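You operate a simulated robot arm through the tools that you are given. There is no shell and no other tool.

You are at the controls of a simulated robot arm. One attempt, no reset.

Task
Oil the red felt block with three pump strokes and shut it in the felt tin.
Fine: lay it on the drip mat under the spout, pump with the block there, open the lid fully.

The check looks at the end state, three seconds after you hand in, the way a careful person would. Anything else that was tipped, shoved, dropped, spilled or broken makes it a failure. A push-on lid holds only when it is set on centred and level and pressed home; a screw cap is set on level and turned clockwise until tight.

Robot
A 7-joint arm with a two-finger parallel gripper, fixed in place. Base frame: the origin is on the floor under the middle of its stand, x ahead of it, y to its left, z up. Lengths are in m, angles in rad, forces in N, time in s.
With the tool pointing down near the work surface it reaches from about 0.44 to 0.9 m from the base axis. Its first joint turns from -0.297 to 2.199 rad. Payload 1.57 kg.
The TCP is the grasp point between the finger pads, 0.03 m short of the fingertips. In the tool frame z runs along the fingers and y along their closing line. The gripper opens to 0.08 m. The fingers are 0.017 m wide and 0.012 m thick; the gripper's body (0.04 by 0.082 m) begins 0.08 m behind the TCP.
Orientation is that of the tool frame in the base frame, as [roll, pitch, yaw] about the fixed x, y, z axes, in that order (R = Rz(yaw) Ry(pitch) Rx(roll)). With the fingers straight down and closing along the base's y, the tool's x points along the base's -x, its y along +y and its z along -z.

Tools
- The arm moves only by the tool arm_command. Its argument "steps" is a list of rows, each an object (a shift or turn left out is 0, a gripper value left out holds the last) with "delta_pos": the shift along the base's x, y, z in units of 50 mm (1.0 is 50 mm), a list of three; "dr": the turn, a rotation vector about the base's x, y, z in units of 6 degrees (1.0 is 6 degrees), a list of three. In form: [{"delta_pos": [x, y, z], "dr": [rx, ry, rz]}, ...]. A call has 1 to 20 rows; each row shifts and turns the commanded pose from where the row before left it. "jaw" is the opening, from 0 (shut) to 1 (fully open), set as the call begins (left out, the last holds). A call with a number of a shift or a turn outside -1 to 1 is refused whole. A row lasts 0.2 s, in which the tool goes at most 0.05 m and 0.15 rad; a call with a longer step from one row to the next is refused whole, and so is a gripper value outside its range. Where a pose cannot be reached the arm comes as near as it can. A force on the tool above 80 N (or 10 N above the force at the start of the call, whichever is more), or a blocked arm, ends the call early, and 0.2 s more pass. The fingers move at their own pace (about 0.045 m/s each) and stop on an object; they squeeze with about 34 N. The grip force told is the motor's: it shows also when the fingers shut on nothing. Time passes only in rows, and 0.2 s behind the last, so rows that do not move let the fingers close. It gives the time, the measured TCP pose, the force on the tool (base axes), the opening and the grip force at its end, in the units of the frame above (readings bear some noise), with the torque about the TCP (base axes, N m) and any sound that the robot's microphone picked up.
- Cameras (640 x 400 px; columns grow to the right, rows downward): "scene" is fixed at [0.0496, -0.4916, 1.658]; the picture's right is [0.09, -1.00, 0.00], its down [-0.84, -0.07, -0.54] and it looks along [0.54, 0.05, -0.84] (base axes); focal length 309 px, centre (320, 200). "wrist" rides on the gripper at [0.072, -0.007, -0.122] in the tool frame; the picture's right is [0.09, 1.00, 0.00], its down [-0.84, 0.08, -0.54] and it looks along [-0.54, 0.05, 0.84] (tool axes); focal length 238 px, centre (320, 200). There is no depth. A picture from a camera that has moved, and an enlarged one, comes with that camera's place and axes in the base frame and with its lens. The place of the scene camera against the robot may be out by one fixed shift of up to 0.012 m in any direction.
- grab_frame(camera): a new picture of that camera. The clock stands still meanwhile.
- move_column(by): slides the trunk up (or, below 0, down) by that many m; the arm rides with it, the base frame stays. It gives what a move gives, with no picture.
- close_up(camera, box): a new picture of the part [left, top, right, bottom] of that camera's present view, enlarged. The clock stands still meanwhile.
- job_done(): hands the job in; it is judged then, once.

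Places have to be worked out from the pictures, the camera data and where the tool is seen. Open the gripper and draw the arm clear of the work before you hand the job in, unless the task says otherwise.

The tools are called after "Emit:" as a command line: name --argument value ..., lists and objects as JSON in quotes. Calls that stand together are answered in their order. arm_command: Moves the arm, as the interface text tells. Its arguments: {"type":"object","properties":{"steps":{"type":"array"},"jaw":{"type":"number"}},"required":["steps"]} The other tools are called the same way: move_column (by) moves the trunk up or down; grab_frame (camera) takes a picture; close_up (camera, box) takes an enlarged picture of a part of a camera's view; job_done () hands the job in.

At the start:

```text
time: 0.0
tcp_pos: [0.5122, -0.0255, 1.2689]
ee_rot: [3.14, -0.001, -3.141]
contact_force: [1.1, 0.1, -0.3]
ft_torque: [-0.04, -0.01, 0.0]
opening: 0.0798
grasp_force: 0.0
trunk travel left (down, up): [-0.725, 0.065]
```

scene: 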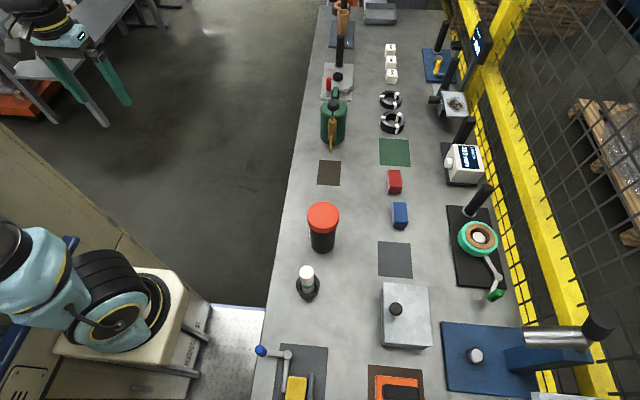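
wrist: 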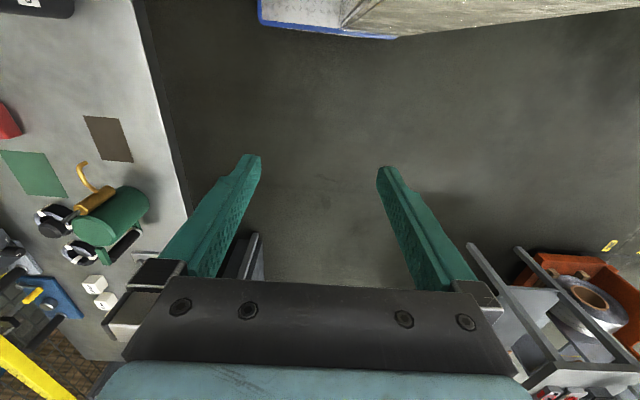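

I'll start by looking closely at the bench in the scene view, to find the pump, drip mat, tin and red block.

Emit:
close_up --camera "scene" --box '[240, 0, 400, 100]'

Emit:
close_up --camera "scene" --box '[360, 0, 520, 100]'

Emit:
close_up --camera "scene" --box '[280, 90, 440, 190]'

Emit:
close_up --camera "scene" --box '[380, 120, 540, 220]'

Emit:
close_up --camera "scene" --box '[240, 200, 400, 300]'

Emit:
close_up --camera "scene" --box '[380, 200, 540, 300]'

Emit:
close_up --camera "scene" --box '[240, 300, 400, 400]'

Emit:
close_up --camera "scene" --box '[360, 270, 568, 400]'

Emit:
close_up --camera "scene" --box '[480, 270, 640, 370]'

```text
4.00 times, centred on (320, 50) of scene
camera zoom: at [0.0496, -0.4916, 1.658], right [0.09, -1.0, 0.0], down [-0.84, -0.07, -0.54], along [0.54, 0.05, -0.84], focal length 1235 px, centre (320, 800)
```

zoom: 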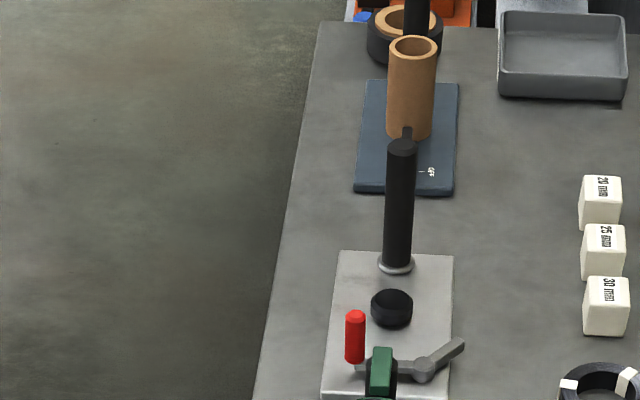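

```text
4.00 times, centred on (440, 50) of scene
camera zoom: at [0.0496, -0.4916, 1.658], right [0.09, -1.0, 0.0], down [-0.84, -0.07, -0.54], along [0.54, 0.05, -0.84], focal length 1235 px, centre (-160, 800)
```

zoom: 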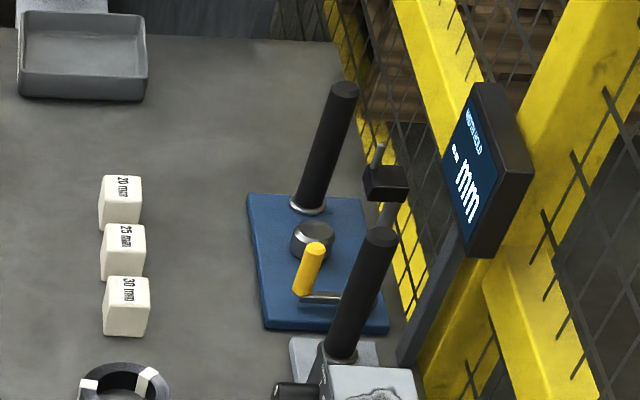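

```text
4.00 times, centred on (360, 140) of scene
camera zoom: at [0.0496, -0.4916, 1.658], right [0.09, -1.0, 0.0], down [-0.84, -0.07, -0.54], along [0.54, 0.05, -0.84], focal length 1235 px, centre (160, 440)
```

zoom: 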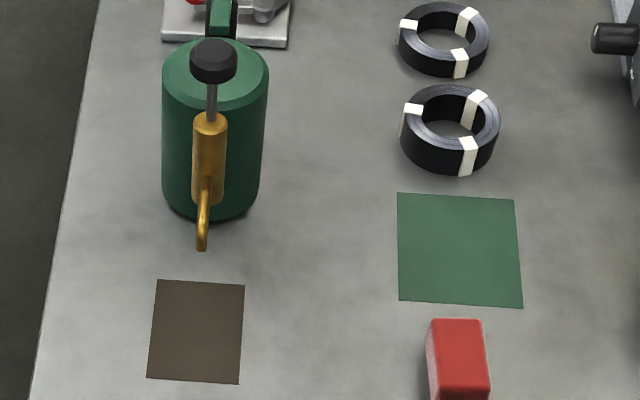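

```text
4.00 times, centred on (460, 170) of scene
camera zoom: at [0.0496, -0.4916, 1.658], right [0.09, -1.0, 0.0], down [-0.84, -0.07, -0.54], along [0.54, 0.05, -0.84], focal length 1235 px, centre (-240, 320)
```

zoom: 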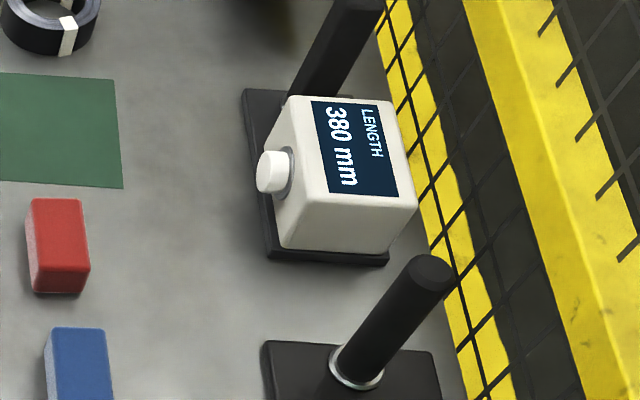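

```text
4.00 times, centred on (320, 250) of scene
camera zoom: at [0.0496, -0.4916, 1.658], right [0.09, -1.0, 0.0], down [-0.84, -0.07, -0.54], along [0.54, 0.05, -0.84], focal length 1235 px, centre (320, 0)
```

zoom: 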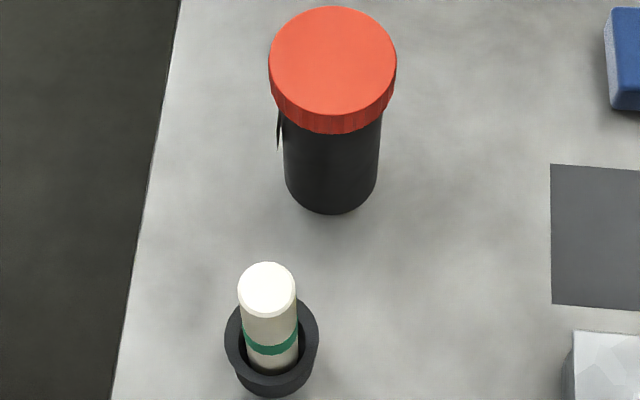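

```text
4.00 times, centred on (460, 250) of scene
camera zoom: at [0.0496, -0.4916, 1.658], right [0.09, -1.0, 0.0], down [-0.84, -0.07, -0.54], along [0.54, 0.05, -0.84], focal length 1235 px, centre (-240, 0)
```

zoom: 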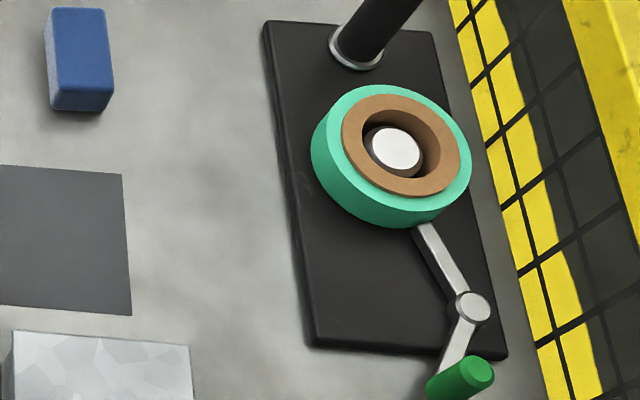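

```text
4.00 times, centred on (320, 350) of scene
camera zoom: at [0.0496, -0.4916, 1.658], right [0.09, -1.0, 0.0], down [-0.84, -0.07, -0.54], along [0.54, 0.05, -0.84], focal length 1235 px, centre (320, -400)
```

zoom: 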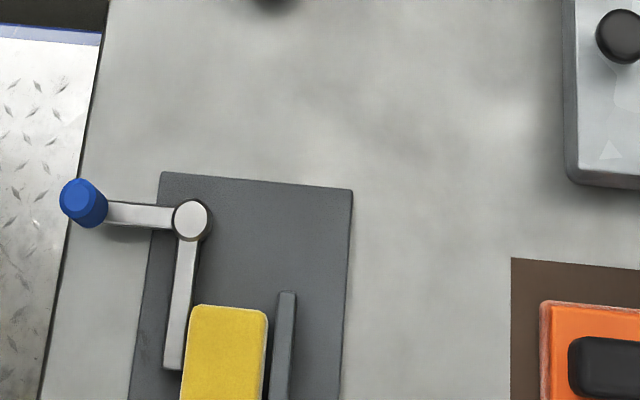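

```text
3.08 times, centred on (464, 335) of scene
camera zoom: at [0.0496, -0.4916, 1.658], right [0.09, -1.0, 0.0], down [-0.84, -0.07, -0.54], along [0.54, 0.05, -0.84], focal length 950 px, centre (-123, -215)
```

zoom: 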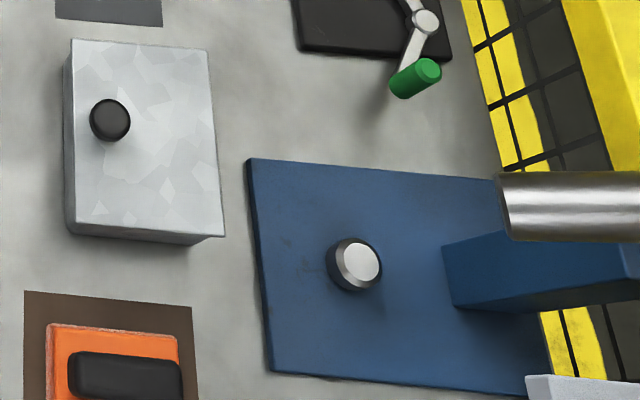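

```text
4.00 times, centred on (560, 320) of scene
camera zoom: at [0.0496, -0.4916, 1.658], right [0.09, -1.0, 0.0], down [-0.84, -0.07, -0.54], along [0.54, 0.05, -0.84], focal length 1235 px, centre (-640, -280)
```

zoom: 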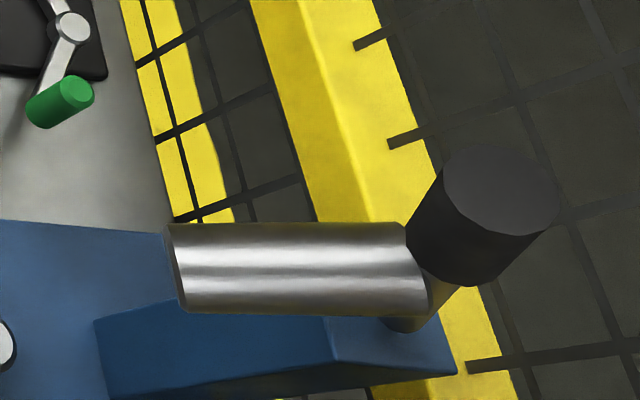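

The green canister with black pump head and brass spout stands at about (0.75, -0.45) with the brown drip mat in front. The silver box with a black knob at about (0.23, -0.68) looks like the felt tin, and the red block is at about (0.62, -0.67). I'll move the arm over the bench at the present height to get wrist views.

Emit:
arm_command --steps '[{"delta_pos": [0, -1, 0]}, {"delta_pos": [0, -1, 0]}, {"delta_pos": [0, -1, 0]}, {"delta_pos": [0, -1, 0]}, {"delta_pos": [0, -1, 0]}, {"delta_pos": [0, -1, 0]}, {"delta_pos": [0, -1, 0]}, {"delta_pos": [0, -1, 0]}]'

```text
time: 1.8
tcp_pos: [0.5131, -0.4229, 1.2651]
ee_rot: [3.141, 0.001, 3.141]
contact_force: [-1.3, 0.4, 1.3]
ft_torque: [-0.05, -0.03, -0.01]
opening: 0.08
grasp_force: 0.1
trunk travel left (down, up): [-0.725, 0.065]
```

The arm followed well. I'll take wrist and scene pictures from here.

Emit:
grab_frame --camera "wrist"

Emit:
grab_frame --camera "scene"

```text
taken
camera wrist: at [0.4417, -0.4289, 1.3876], right [-0.09, 1.0, 0.0], down [0.84, 0.08, 0.54], along [0.54, 0.05, -0.84], focal length 238 px, centre (320, 200)
```

wrist: 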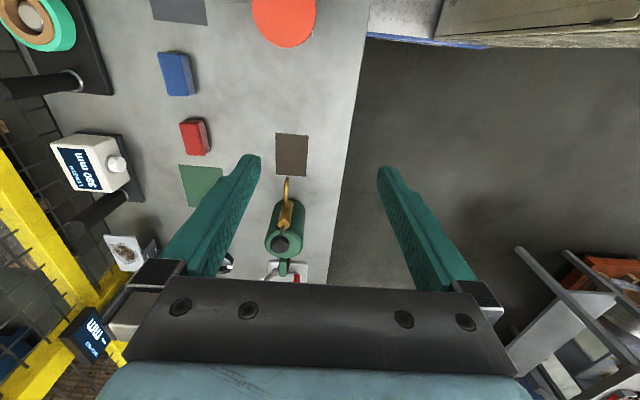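

```text
taken
```

scene: 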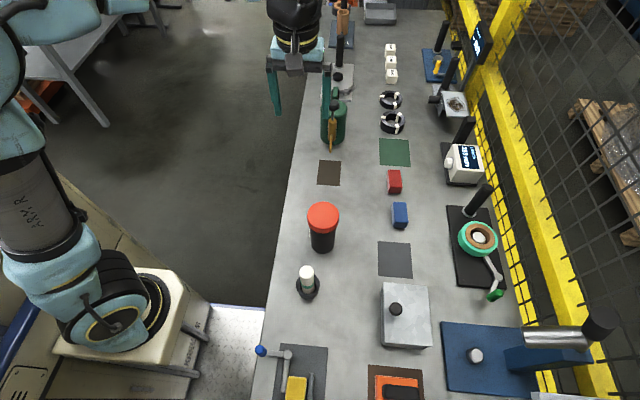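

Zooming in on the oil can, mat and red block from the wrist camera.

Emit:
close_up --camera "wrist" --box '[220, 110, 380, 300]'

Emit:
close_up --camera "wrist" --box '[140, 30, 340, 190]'

Emit:
close_up --camera "scene" --box '[300, 90, 380, 190]'

Emit:
close_up --camera "scene" --box '[360, 260, 456, 360]'

```text
2.11 times, centred on (300, 205) of wrist
camera zoom: at [0.4417, -0.4289, 1.3876], right [-0.09, 1.0, 0.0], down [0.84, 0.08, 0.54], along [0.54, 0.05, -0.84], focal length 502 px, centre (362, 190)
```

zoom: 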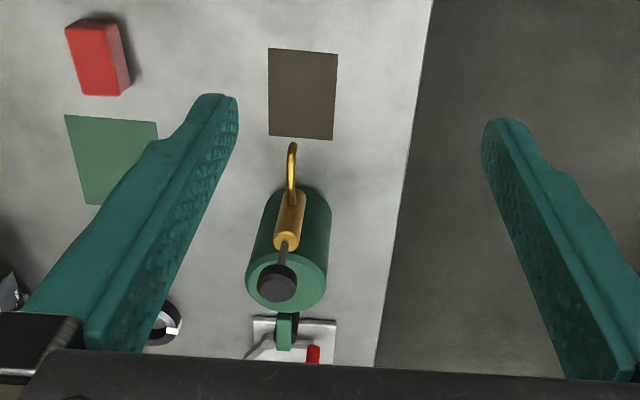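

```text
2.50 times, centred on (240, 110) of wrist
camera zoom: at [0.4417, -0.4289, 1.3876], right [-0.09, 1.0, 0.0], down [0.84, 0.08, 0.54], along [0.54, 0.05, -0.84], focal length 596 px, centre (520, 425)
```

zoom: 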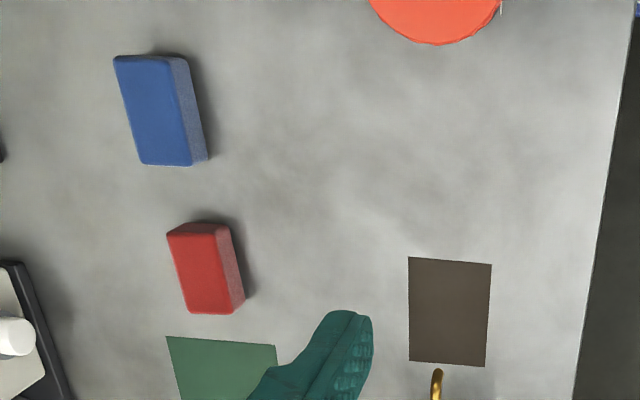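

```text
4.00 times, centred on (340, 140) of scene
camera zoom: at [0.0496, -0.4916, 1.658], right [0.09, -1.0, 0.0], down [-0.84, -0.07, -0.54], along [0.54, 0.05, -0.84], focal length 1235 px, centre (240, 440)
```

zoom: 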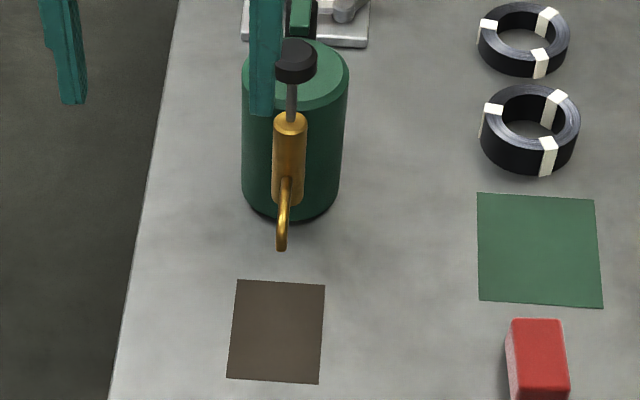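

```text
4.00 times, centred on (408, 310) of scene
camera zoom: at [0.0496, -0.4916, 1.658], right [0.09, -1.0, 0.0], down [-0.84, -0.07, -0.54], along [0.54, 0.05, -0.84], focal length 1235 px, centre (-32, -240)
```

zoom: 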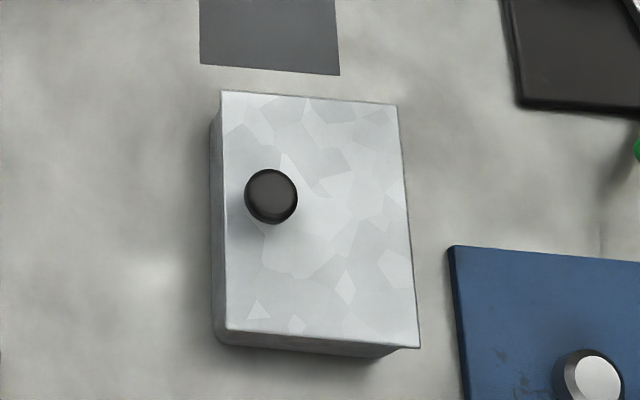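

Spout tip comes out near (0.676, -0.472, 0.955), drip mat spans about x 0.598–0.694, y -0.507 – -0.438 at z≈0.90, and the pump knob top is near (0.69, -0.467, 1.12). Next I move over toward the tin to see its lid, hinge and height.

Emit:
arm_command --steps '[{"delta_pos": [-0.65, -0.5, 0]}, {"delta_pos": [-0.65, -0.5, 0]}, {"delta_pos": [-0.65, -0.5, 0]}, {"delta_pos": [-0.65, -0.5, 0]}, {"delta_pos": [-0.65, -0.5, 0]}, {"delta_pos": [-0.65, -0.5, 0]}, {"delta_pos": [-0.65, -0.5, 0]}, {"delta_pos": [-0.65, -0.5, 0]}, {"delta_pos": [-0.65, -0.5, 0]}]'

Emit:
grab_frame --camera "wrist"

Emit:
grab_frame --camera "scene"

```text
time: 3.8
tcp_pos: [0.2203, -0.6513, 1.2696]
ee_rot: [3.141, 0.0, -3.141]
contact_force: [-0.9, 1.2, 0.0]
ft_torque: [0.02, 0.07, 0.02]
opening: 0.08
grasp_force: 0.0
trunk travel left (down, up): [-0.725, 0.065]
```

```text
taken
camera wrist: at [0.1478, -0.6572, 1.392], right [-0.09, 1.0, 0.0], down [0.84, 0.08, 0.54], along [0.54, 0.05, -0.84], focal length 238 px, centre (320, 200)
```

wrist: 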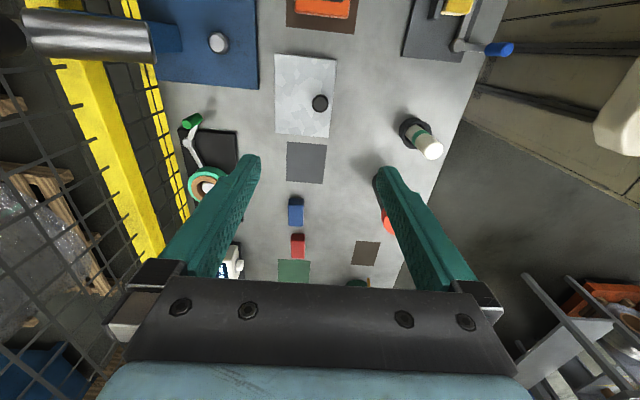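

```text
taken
```

scene: 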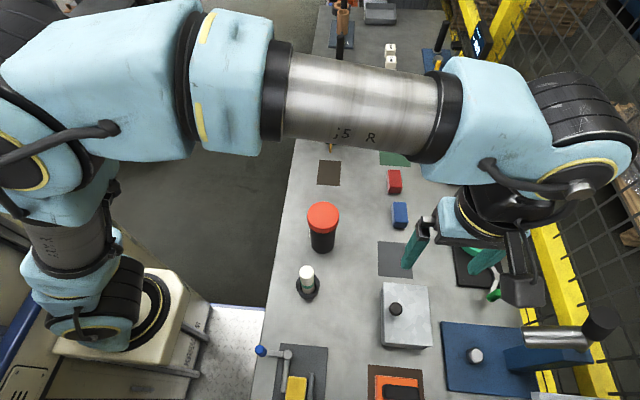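

I see the tin from above with the knob on its +y side. Zooming in on the tin from both cameras.

Emit:
close_up --camera "wrist" --box '[250, 40, 362, 150]'

Emit:
close_up --camera "scene" --box '[370, 270, 450, 360]'

Emit:
close_up --camera "wrist" --box '[250, 180, 410, 290]'

```text
3.64 times, centred on (306, 95) of wrist
camera zoom: at [0.1478, -0.6572, 1.392], right [-0.09, 1.0, 0.0], down [0.84, 0.08, 0.54], along [0.54, 0.05, -0.84], focal length 867 px, centre (371, 582)
```

zoom: 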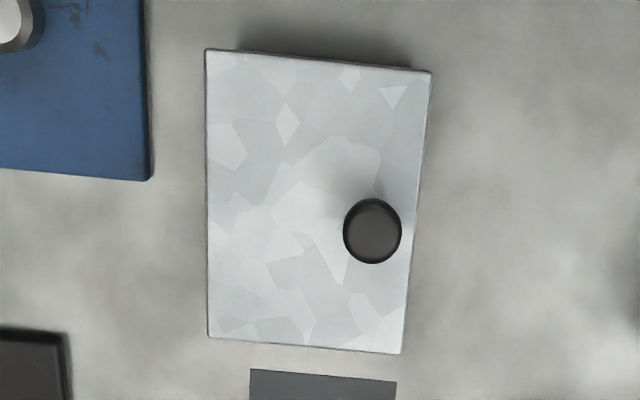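

```text
4.44 times, centred on (410, 315) of scene
camera zoom: at [0.0496, -0.4916, 1.658], right [0.09, -1.0, 0.0], down [-0.84, -0.07, -0.54], along [0.54, 0.05, -0.84], focal length 1373 px, centre (-80, -311)
```

zoom: 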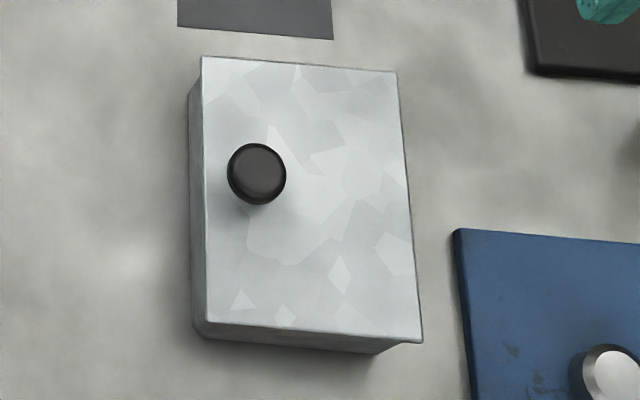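

```text
3.64 times, centred on (330, 235) of wrist
camera zoom: at [0.1478, -0.6572, 1.392], right [-0.09, 1.0, 0.0], down [0.84, 0.08, 0.54], along [0.54, 0.05, -0.84], focal length 867 px, centre (284, 73)
```

zoom: 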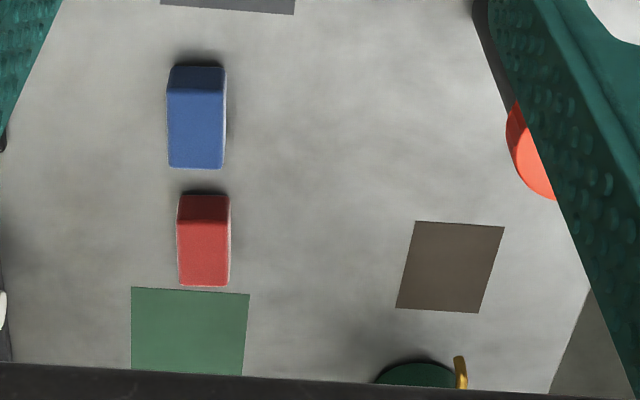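

The lid appears to be about 0.13 (x) by 0.10 (y), centred near x 0.228, with the knob near y -0.649 on the robot's side, so the hinge should run along x near y -0.73. I'll turn the gripper -90° about z so the fingers close along x (hinge direction), with the camera on the +y side.

Emit:
arm_command --steps '[{"dr": [0, 0, -1]}, {"dr": [0, 0, -1]}, {"dr": [0, 0, -1]}, {"dr": [0, 0, -1]}, {"dr": [0, 0, -1]}, {"dr": [0, 0, -1]}, {"dr": [0, 0, -1]}, {"dr": [0, 0, -1]}, {"dr": [0, 0, -1]}, {"dr": [0, 0, -1]}, {"dr": [0, 0, -1]}, {"dr": [0, 0, -1]}, {"dr": [0, 0, -1]}, {"dr": [0, 0, -1]}, {"dr": [0, 0, -1]}]'

Emit:
grab_frame --camera "wrist"

Emit:
grab_frame --camera "scene"

```text
time: 7.0
tcp_pos: [0.2195, -0.6505, 1.2689]
ee_rot: [3.14, -0.002, 1.57]
contact_force: [0.1, 0.1, 0.4]
ft_torque: [0.01, 0.01, 0.02]
opening: 0.08
grasp_force: 0.1
trunk travel left (down, up): [-0.725, 0.065]
```

```text
taken
camera wrist: at [0.2134, -0.5782, 1.3903], right [1.0, 0.09, 0.0], down [0.08, -0.84, 0.54], along [0.05, -0.54, -0.84], focal length 238 px, centre (320, 200)
```

wrist: 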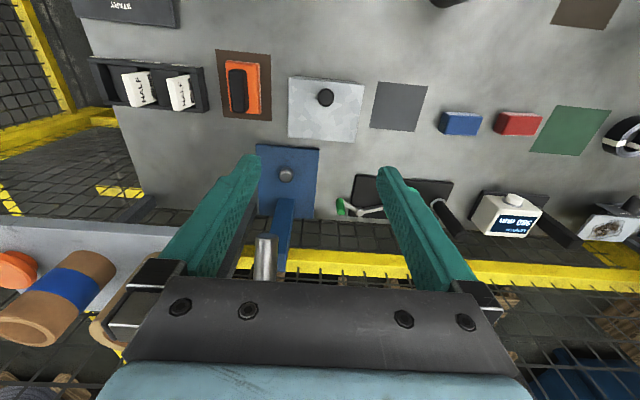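

```text
taken
```

scene: 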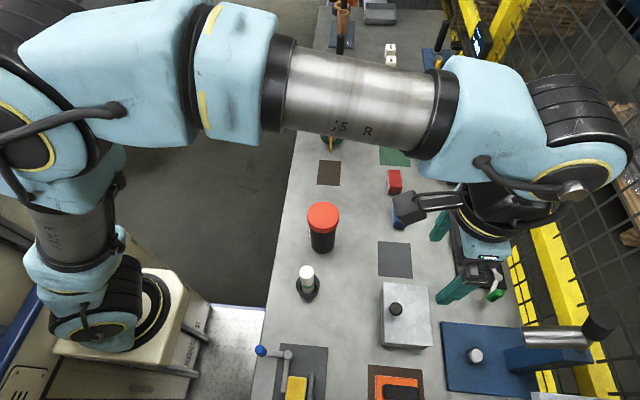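

Rotation worked. I zoom on the tin from this new wrist pose to triangulate the lid height and knob.

Emit:
close_up --camera "wrist" --box '[270, 60, 380, 150]'

```text
4.44 times, centred on (325, 105) of wrist
camera zoom: at [0.2134, -0.5782, 1.3903], right [1.0, 0.09, 0.0], down [0.08, -0.84, 0.54], along [0.05, -0.54, -0.84], focal length 1059 px, centre (298, 622)
```

zoom: 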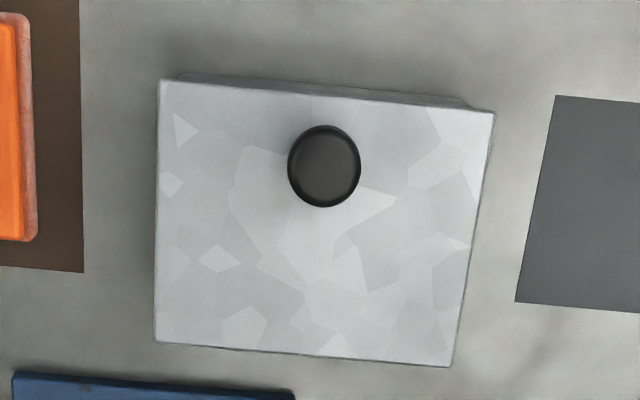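

Triangulating from two wrist views: bench z≈0.88, lid top z≈0.9325 (x 0.163–0.2955, y -0.7315 to -0.6286), knob top (0.2294, -0.6487, 0.962). I'll descend above the knob with a -24° tilt (hand leaning toward the robot), so that later I can follow the lid's arc.

Emit:
arm_command --steps '[{"delta_pos": [0.05, 0.07, -0.8], "dr": [-1, 0, 0]}, {"delta_pos": [0.05, 0.07, -0.8], "dr": [-1, 0, 0]}, {"delta_pos": [0.05, 0.06, -0.8], "dr": [-1, 0, 0]}, {"delta_pos": [0.04, 0.06, -0.8], "dr": [-1, 0, 0]}, {"delta_pos": [0, 0, -0.8]}]'

Emit:
grab_frame --camera "wrist"

Emit:
grab_frame --camera "scene"

```text
time: 8.2
tcp_pos: [0.2276, -0.638, 1.0652]
ee_rot: [-3.14, 0.419, 1.57]
contact_force: [-0.9, 0.2, 1.1]
ft_torque: [-0.02, -0.02, -0.01]
opening: 0.0801
grasp_force: 0.0
trunk travel left (down, up): [-0.725, 0.065]
```

```text
taken
camera wrist: at [0.2218, -0.5221, 1.1479], right [1.0, 0.08, -0.04], down [0.08, -0.54, 0.84], along [0.05, -0.84, -0.55], focal length 238 px, centre (320, 200)
```

wrist: 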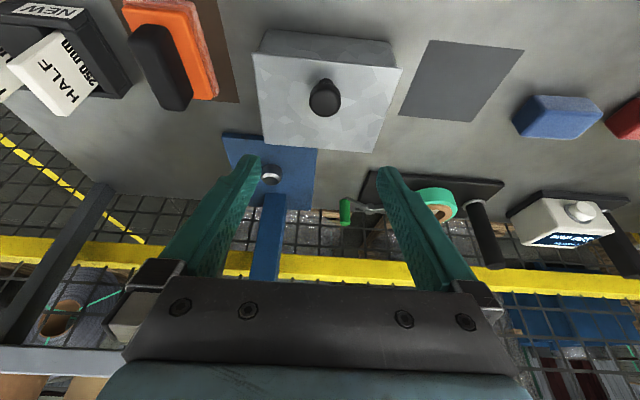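

```text
taken
```

scene: 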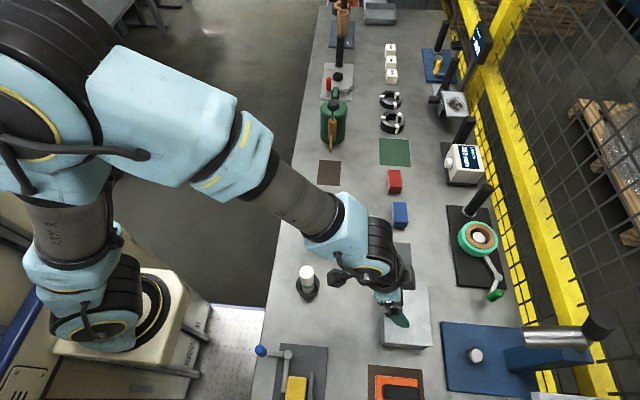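

The approach is clear and the knob sits between the fingers. Zooming to check the knob and hinge before the final descent.

Emit:
close_up --camera "wrist" --box '[230, 20, 420, 160]'

```text
2.86 times, centred on (325, 90) of wrist
camera zoom: at [0.2218, -0.5221, 1.1479], right [1.0, 0.08, -0.04], down [0.08, -0.54, 0.84], along [0.05, -0.84, -0.55], focal length 681 px, centre (306, 514)
```

zoom: 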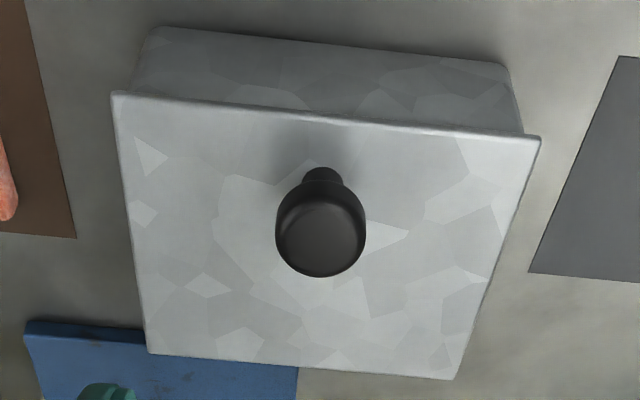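

Knob head centre is about (0.2297, -0.650, 0.953) on a stem. I descend to TCP (0.2297, -0.6435, 0.968) with fingers open, keeping fingertips just above the lid.

Emit:
arm_command --steps '[{"delta_pos": [0.02, -0.05, -0.6]}, {"delta_pos": [0.02, -0.03, -0.6]}, {"delta_pos": [0, -0.03, -0.4]}, {"delta_pos": [0, 0, -0.34]}, {}]'

Emit:
close_up --camera "wrist" --box '[220, 90, 420, 215]'

```text
time: 9.4
tcp_pos: [0.2306, -0.6438, 0.97]
ee_rot: [3.141, 0.416, 1.572]
contact_force: [-0.1, -1.1, 0.6]
ft_torque: [0.0, 0.0, 0.02]
opening: 0.0803
grasp_force: 0.0
trunk travel left (down, up): [-0.725, 0.065]
```

```text
3.20 times, centred on (320, 152) of wrist
camera zoom: at [0.2244, -0.5274, 1.0515], right [1.0, 0.08, -0.04], down [0.08, -0.54, 0.84], along [0.05, -0.83, -0.55], focal length 763 px, centre (320, 352)
```

zoom: 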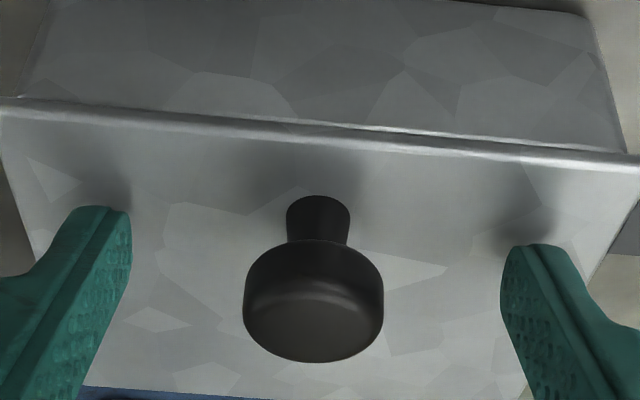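

The knob is centred between the open fingers. Closing the gripper on it.

Emit:
arm_command --steps '[{}, {}, {}, {}, {}]' --jaw 0

Emit:
close_up --camera "wrist" --box '[220, 90, 420, 215]'

```text
time: 10.6
tcp_pos: [0.2304, -0.6432, 0.9688]
ee_rot: [-3.141, 0.422, 1.57]
contact_force: [-6.0, 0.1, 0.1]
ft_torque: [0.01, 0.09, -0.06]
opening: 0.0274
grasp_force: 30.8
trunk travel left (down, up): [-0.725, 0.065]
```

```text
3.20 times, centred on (320, 152) of wrist
camera zoom: at [0.2236, -0.5275, 1.0518], right [1.0, 0.08, -0.04], down [0.08, -0.54, 0.84], along [0.05, -0.83, -0.55], focal length 763 px, centre (320, 352)
```

zoom: 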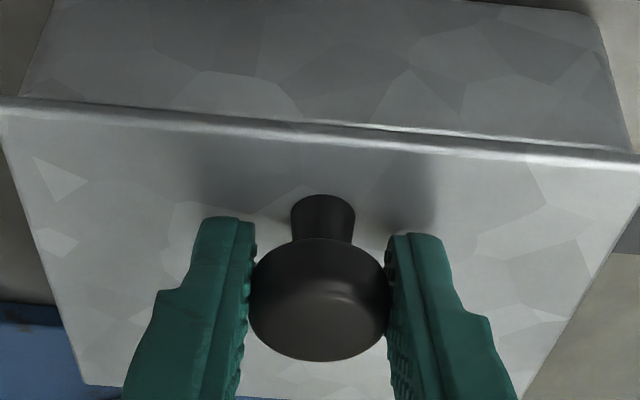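

Knob gripped (opening 0.0274, about 31 N). I now swing the lid up about an assumed hinge at y≈-0.728, z≈0.93, turning the tool with it, for the first 24°, and check forces.

Emit:
arm_command --steps '[{"delta_pos": [0, -0.0904, 0.173], "dr": [1, 0, 0]}, {"delta_pos": [0, -0.108, 0.1626], "dr": [1, 0, 0]}, {"delta_pos": [0, -0.1244, 0.1506], "dr": [1, 0, 0]}, {"delta_pos": [0, -0.1394, 0.1366], "dr": [1, 0, 0]}, {}]'

Emit:
grab_frame --camera "wrist"

Emit:
grab_frame --camera "scene"

```text
time: 11.8
tcp_pos: [0.2296, -0.6647, 1.0019]
ee_rot: [3.141, -0.001, 1.571]
contact_force: [-18.1, 6.5, 18.7]
ft_torque: [-0.86, 0.34, -0.03]
opening: 0.027
grasp_force: 37.8
trunk travel left (down, up): [-0.725, 0.065]
```

```text
taken
camera wrist: at [0.2236, -0.5932, 1.124], right [1.0, 0.09, 0.0], down [0.08, -0.84, 0.54], along [0.05, -0.54, -0.84], focal length 238 px, centre (320, 200)
```

wrist: 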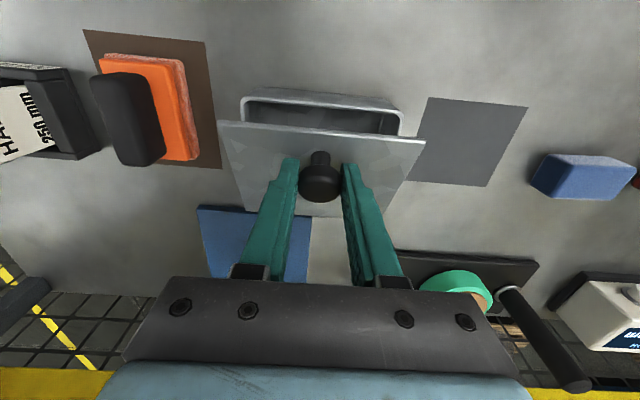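

```text
taken
```

scene: 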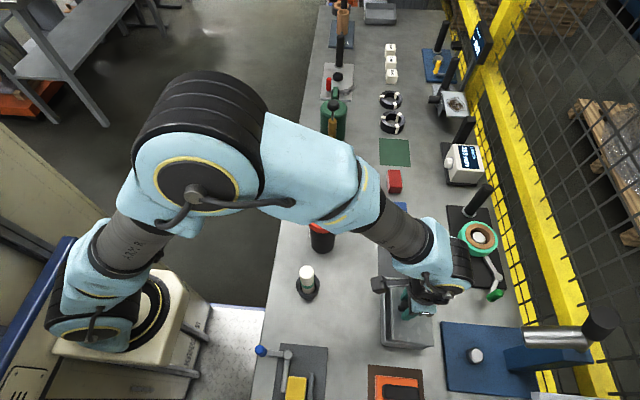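

The lid is swinging up on its -y hinge; readings suggest the hinge is closer to (y -0.731, z 0.935). I continue the arc with that corrected centre to about 42°.

Emit:
arm_command --steps '[{"delta_pos": [-0.02, -0.11, 0.168], "dr": [1, 0, 0]}, {"delta_pos": [0, -0.16, 0.116], "dr": [1, 0, 0]}, {"delta_pos": [0, -0.17, 0.1], "dr": [1, 0, 0]}, {}]'

Emit:
grab_frame --camera "wrist"

Emit:
grab_frame --camera "scene"

```text
time: 12.8
tcp_pos: [0.2299, -0.6906, 1.0195]
ee_rot: [-3.14, -0.314, 1.569]
contact_force: [-10.2, -19.1, -13.2]
ft_torque: [-1.14, 0.1, 0.06]
opening: 0.0274
grasp_force: 37.7
trunk travel left (down, up): [-0.725, 0.065]
```

```text
taken
camera wrist: at [0.2234, -0.6588, 1.1578], right [1.0, 0.09, 0.03], down [0.08, -0.96, 0.26], along [0.05, -0.25, -0.97], focal length 238 px, centre (320, 200)
```

wrist: 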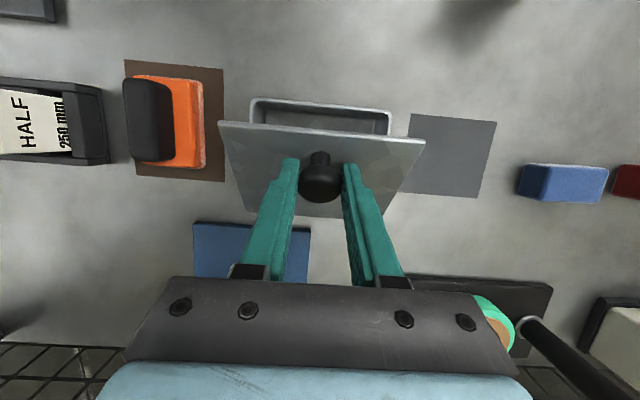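

```text
taken
```

scene: 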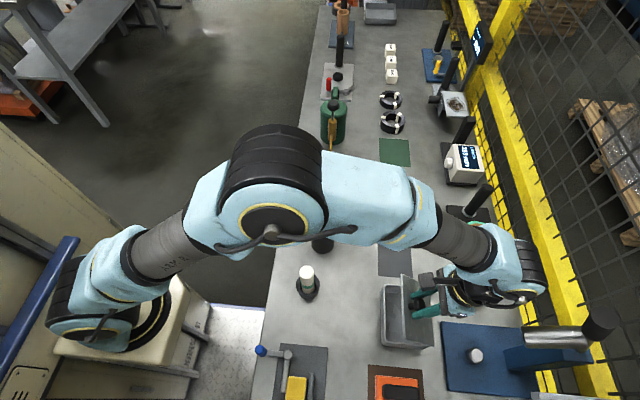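

Lid is near 44°, confirmed in both views. I continue along the arc to about 63°, turning the tool at half rate so the knob pivots in the grip.

Emit:
arm_command --steps '[{"delta_pos": [-0.01, -0.204, 0.082], "dr": [0.5, 0, 0]}, {"delta_pos": [0, -0.17, 0.06], "dr": [0.5, 0, 0]}, {"delta_pos": [0, -0.176, 0.04], "dr": [0.5, 0, 0]}, {}]'

Emit:
grab_frame --camera "wrist"

Emit:
grab_frame --camera "scene"

```text
time: 13.8
tcp_pos: [0.2294, -0.7134, 1.0301]
ee_rot: [3.141, -0.475, 1.57]
contact_force: [-4.5, 10.3, -6.4]
ft_torque: [1.17, 0.06, 0.02]
opening: 0.0273
grasp_force: 37.6
trunk travel left (down, up): [-0.725, 0.065]
```

```text
taken
camera wrist: at [0.2232, -0.7054, 1.1719], right [1.0, 0.08, 0.04], down [0.08, -0.99, 0.1], along [0.05, -0.1, -0.99], focal length 238 px, centre (320, 200)
```

wrist: 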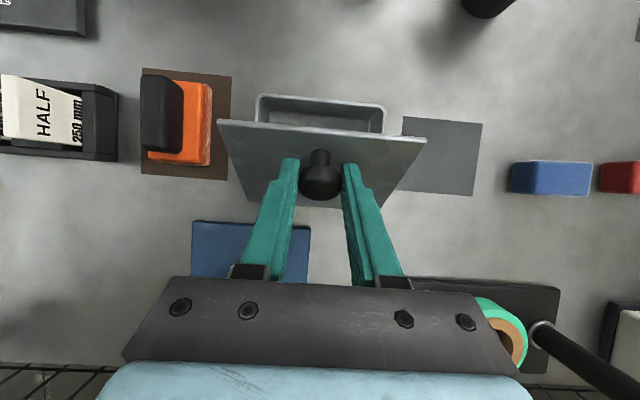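

```text
taken
```

scene: 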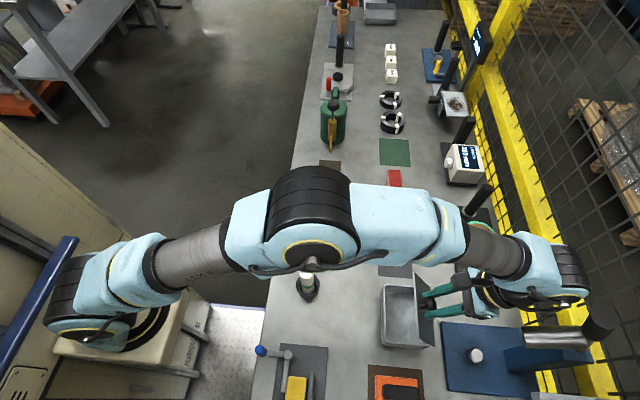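

Lid is around 62° and forces are modest. To keep the wrist clear of the fence I keep following the knob's arc while slowly easing the tool tilt back, to about 81°.

Emit:
arm_command --steps '[{"delta_pos": [-0.01, -0.156, 0.038], "dr": [-0.25, 0, 0]}, {"delta_pos": [0, -0.158, 0.018], "dr": [-0.25, 0, 0]}, {"delta_pos": [0, -0.16, 0.002], "dr": [-0.25, 0, 0]}, {}]'

Emit:
grab_frame --camera "wrist"

Emit:
grab_frame --camera "scene"

```text
time: 14.8
tcp_pos: [0.2302, -0.7389, 1.0347]
ee_rot: [3.14, -0.391, 1.57]
contact_force: [4.0, 11.0, 6.5]
ft_torque: [1.25, -0.08, -0.03]
opening: 0.027
grasp_force: 37.3
trunk travel left (down, up): [-0.725, 0.065]
```

```text
taken
camera wrist: at [0.2231, -0.7187, 1.1748], right [1.0, 0.09, 0.04], down [0.08, -0.98, 0.18], along [0.05, -0.18, -0.98], focal length 238 px, centre (320, 200)
```

wrist: 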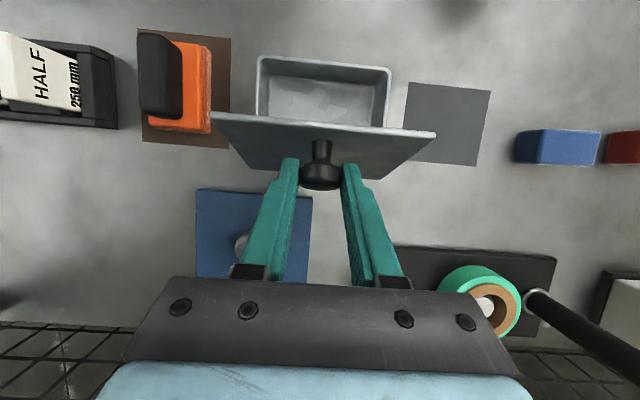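

```text
taken
```

scene: 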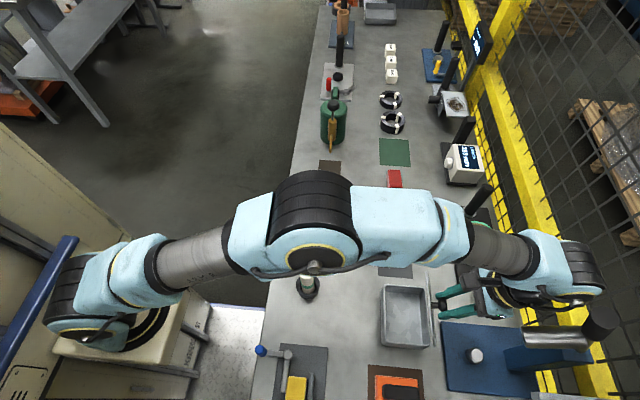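

Lid at roughly 80° and the box interior is visible. Three more arc steps should take it past vertical, to about 99°.

Emit:
arm_command --steps '[{"delta_pos": [0, -0.158, -0.012], "dr": [-0.25, 0, 0]}, {"delta_pos": [0, -0.156, -0.03], "dr": [-0.25, 0, 0]}, {"delta_pos": [0, -0.15, -0.05], "dr": [-0.25, 0, 0]}, {}]'

Emit:
grab_frame --camera "wrist"

Emit:
grab_frame --camera "scene"

```text
time: 15.8
tcp_pos: [0.2288, -0.7621, 1.0308]
ee_rot: [-3.141, -0.313, 1.569]
contact_force: [5.2, 6.2, 18.7]
ft_torque: [1.13, -0.11, -0.04]
opening: 0.0271
grasp_force: 37.2
trunk travel left (down, up): [-0.725, 0.065]
```

```text
taken
camera wrist: at [0.2232, -0.7305, 1.1683], right [1.0, 0.09, 0.03], down [0.08, -0.96, 0.26], along [0.05, -0.26, -0.97], focal length 238 px, centre (320, 200)
```

wrist: 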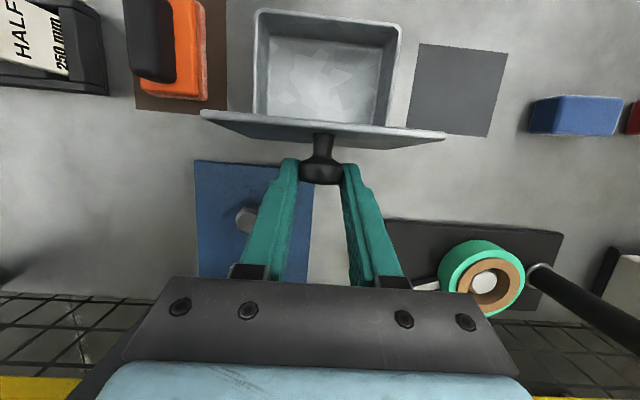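

```text
taken
```

scene: 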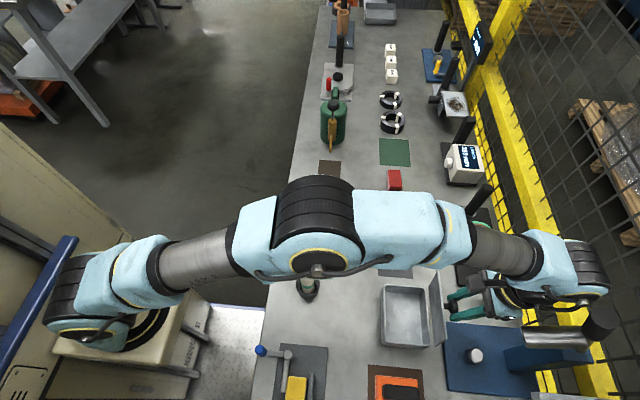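

Lid is slightly past vertical (~97°). I go two gentle steps further to find its stop, watching the force.

Emit:
arm_command --steps '[{"delta_pos": [0, -0.13, 0]}, {"delta_pos": [0, -0.15, -0.08]}, {}]'

Emit:
close_up --camera "scene" --box '[370, 260, 530, 360]'

Emit:
close_up --camera "wrist" --box '[180, 0, 460, 200]'

```text
time: 16.6
tcp_pos: [0.2307, -0.7755, 1.0241]
ee_rot: [3.141, -0.316, 1.57]
contact_force: [7.0, 7.2, -0.3]
ft_torque: [0.65, -0.06, -0.09]
opening: 0.0252
grasp_force: 36.6
trunk travel left (down, up): [-0.725, 0.065]
```

```text
4.00 times, centred on (450, 310) of scene
camera zoom: at [0.0496, -0.4916, 1.658], right [0.09, -1.0, 0.0], down [-0.84, -0.07, -0.54], along [0.54, 0.05, -0.84], focal length 1235 px, centre (-200, -240)
```

zoom: 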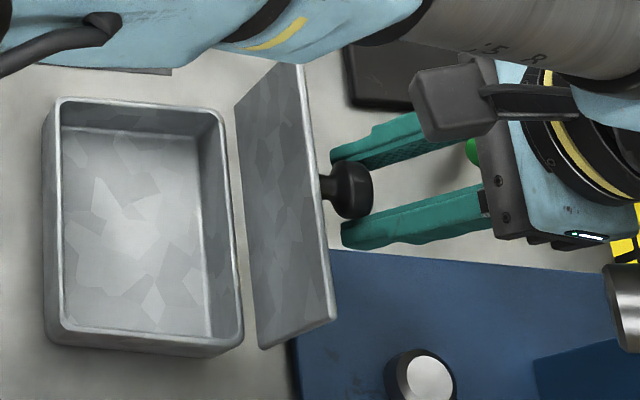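

```text
2.00 times, centred on (320, 100) of wrist
camera zoom: at [0.2233, -0.7447, 1.1622], right [1.0, 0.09, 0.03], down [0.08, -0.96, 0.26], along [0.05, -0.25, -0.97], focal length 477 px, centre (320, 400)
```

zoom: 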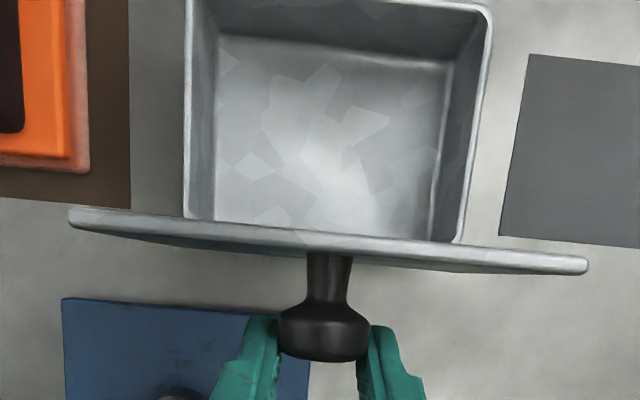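

The grip opening fell a little (0.0252), so the knob is sliding in the pads: the lid seems to have reached its stop past vertical. I open the gripper and see if the lid stays.

Emit:
arm_command --steps '[{}, {}, {}, {}]' --jaw 0.75

Emit:
close_up --camera "scene" --box '[370, 260, 530, 360]'

Emit:
close_up --camera "wrist" --box '[180, 0, 460, 200]'

```text
time: 17.6
tcp_pos: [0.2303, -0.777, 1.0253]
ee_rot: [-3.141, -0.314, 1.571]
contact_force: [-0.5, -0.1, 0.1]
ft_torque: [0.01, -0.02, 0.0]
opening: 0.06
grasp_force: 0.1
trunk travel left (down, up): [-0.725, 0.065]
```

```text
4.00 times, centred on (450, 310) of scene
camera zoom: at [0.0496, -0.4916, 1.658], right [0.09, -1.0, 0.0], down [-0.84, -0.07, -0.54], along [0.54, 0.05, -0.84], focal length 1235 px, centre (-200, -240)
```

zoom: 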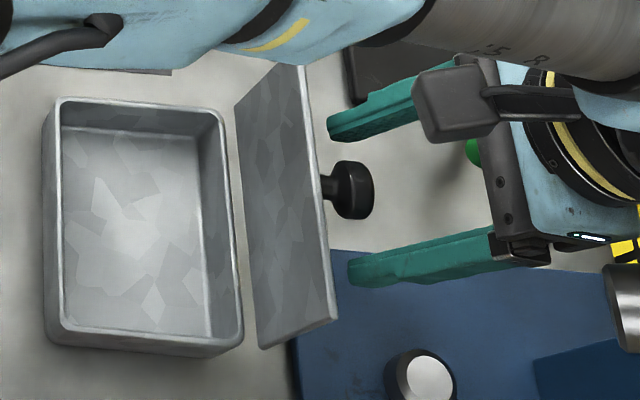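

```text
2.00 times, centred on (320, 100) of wrist
camera zoom: at [0.2227, -0.745, 1.163], right [1.0, 0.09, 0.03], down [0.08, -0.96, 0.26], along [0.05, -0.25, -0.97], focal length 477 px, centre (320, 400)
```

zoom: 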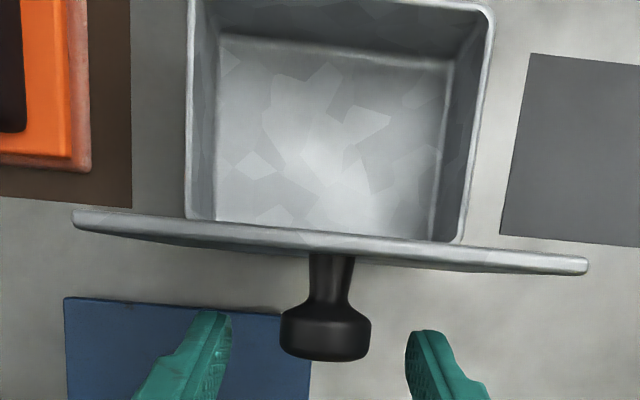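

The lid stays open on its own at about 92–95°. To be sure it is fully open I'll back the fingers up off the knob, then nudge the lid gently from the inside. First, straight up.

Emit:
arm_command --steps '[{"delta_pos": [0, 0, 0.5]}, {"delta_pos": [0, 0, 0.9]}, {"delta_pos": [0, 0, 0.9]}, {"delta_pos": [0, 0.4, 0.3], "dr": [-1, 0, 0]}, {"delta_pos": [0, 0.8, 0], "dr": [-1, 0, 0]}, {"delta_pos": [0, 0.8, 0], "dr": [-1, 0, 0]}, {"delta_pos": [0, 0.5, 0], "dr": [-1, 0, 0]}]' --jaw 0.75

Emit:
grab_frame --camera "wrist"

Emit:
grab_frame --camera "scene"

```text
time: 19.2
tcp_pos: [0.2279, -0.652, 1.1543]
ee_rot: [3.141, 0.107, 1.57]
contact_force: [-0.9, 0.3, 0.5]
ft_torque: [0.02, -0.01, -0.02]
opening: 0.0599
grasp_force: 0.2
trunk travel left (down, up): [-0.725, 0.065]
```

```text
taken
camera wrist: at [0.2218, -0.5665, 1.2677], right [1.0, 0.09, -0.01], down [0.08, -0.78, 0.63], along [0.05, -0.63, -0.78], focal length 238 px, centre (320, 200)
```

wrist: 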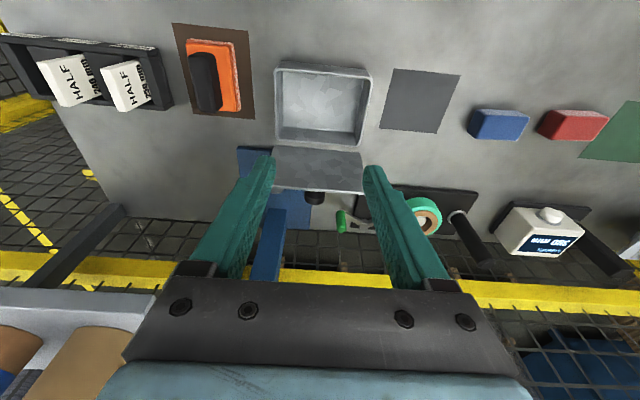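

```text
taken
```

scene: 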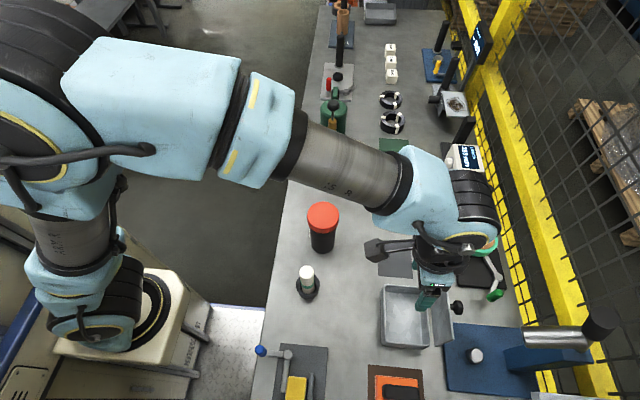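

Zooming on the open lid to measure its angle.

Emit:
close_up --camera "wrist" --box '[260, 50, 380, 210]'

Emit:
close_up --camera "scene" --box '[370, 260, 490, 360]'

```text
2.50 times, centred on (320, 130) of wrist
camera zoom: at [0.2218, -0.5665, 1.2677], right [1.0, 0.09, -0.01], down [0.08, -0.78, 0.63], along [0.05, -0.63, -0.78], focal length 596 px, centre (320, 375)
```

zoom: 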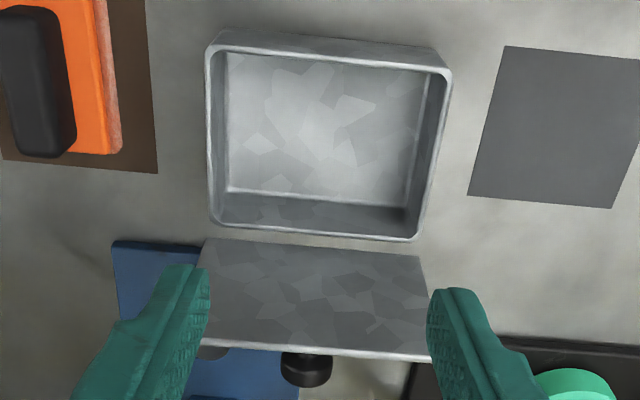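

```text
4.00 times, centred on (430, 310) of scene
camera zoom: at [0.0496, -0.4916, 1.658], right [0.09, -1.0, 0.0], down [-0.84, -0.07, -0.54], along [0.54, 0.05, -0.84], focal length 1235 px, centre (-120, -240)
```

zoom: 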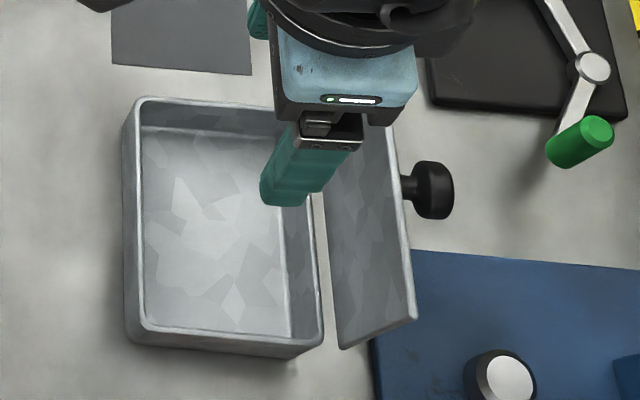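

The lid measures about 92° open. With the fingers closed I go down inside and touch the lid's inner face near its top to test whether it opens any further.

Emit:
arm_command --steps '[{}, {}, {"delta_pos": [0, -0.2, -0.8]}, {"delta_pos": [0, -0.3, -0.8]}, {"delta_pos": [0, -0.2, -0.75]}, {}]' --jaw 0

Emit:
grab_frame --camera "wrist"

```text
time: 20.6
tcp_pos: [0.2272, -0.6874, 1.0353]
ee_rot: [3.141, 0.104, 1.571]
contact_force: [0.2, -0.2, -0.6]
ft_torque: [-0.02, 0.01, 0.0]
opening: 0.0
grasp_force: 21.5
trunk travel left (down, up): [-0.725, 0.065]
```

```text
taken
camera wrist: at [0.222, -0.6022, 1.1492], right [1.0, 0.09, -0.01], down [0.08, -0.78, 0.63], along [0.05, -0.62, -0.78], focal length 238 px, centre (320, 200)
```

wrist: 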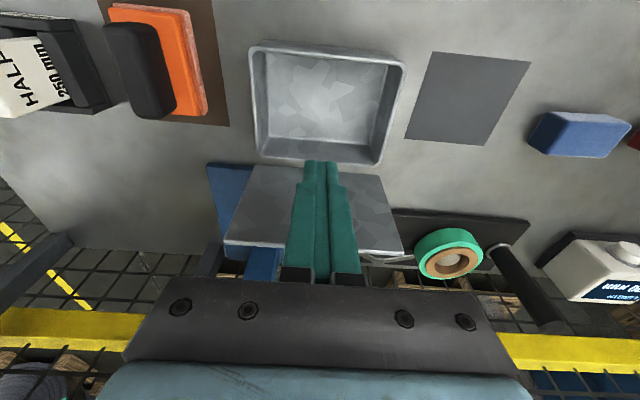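

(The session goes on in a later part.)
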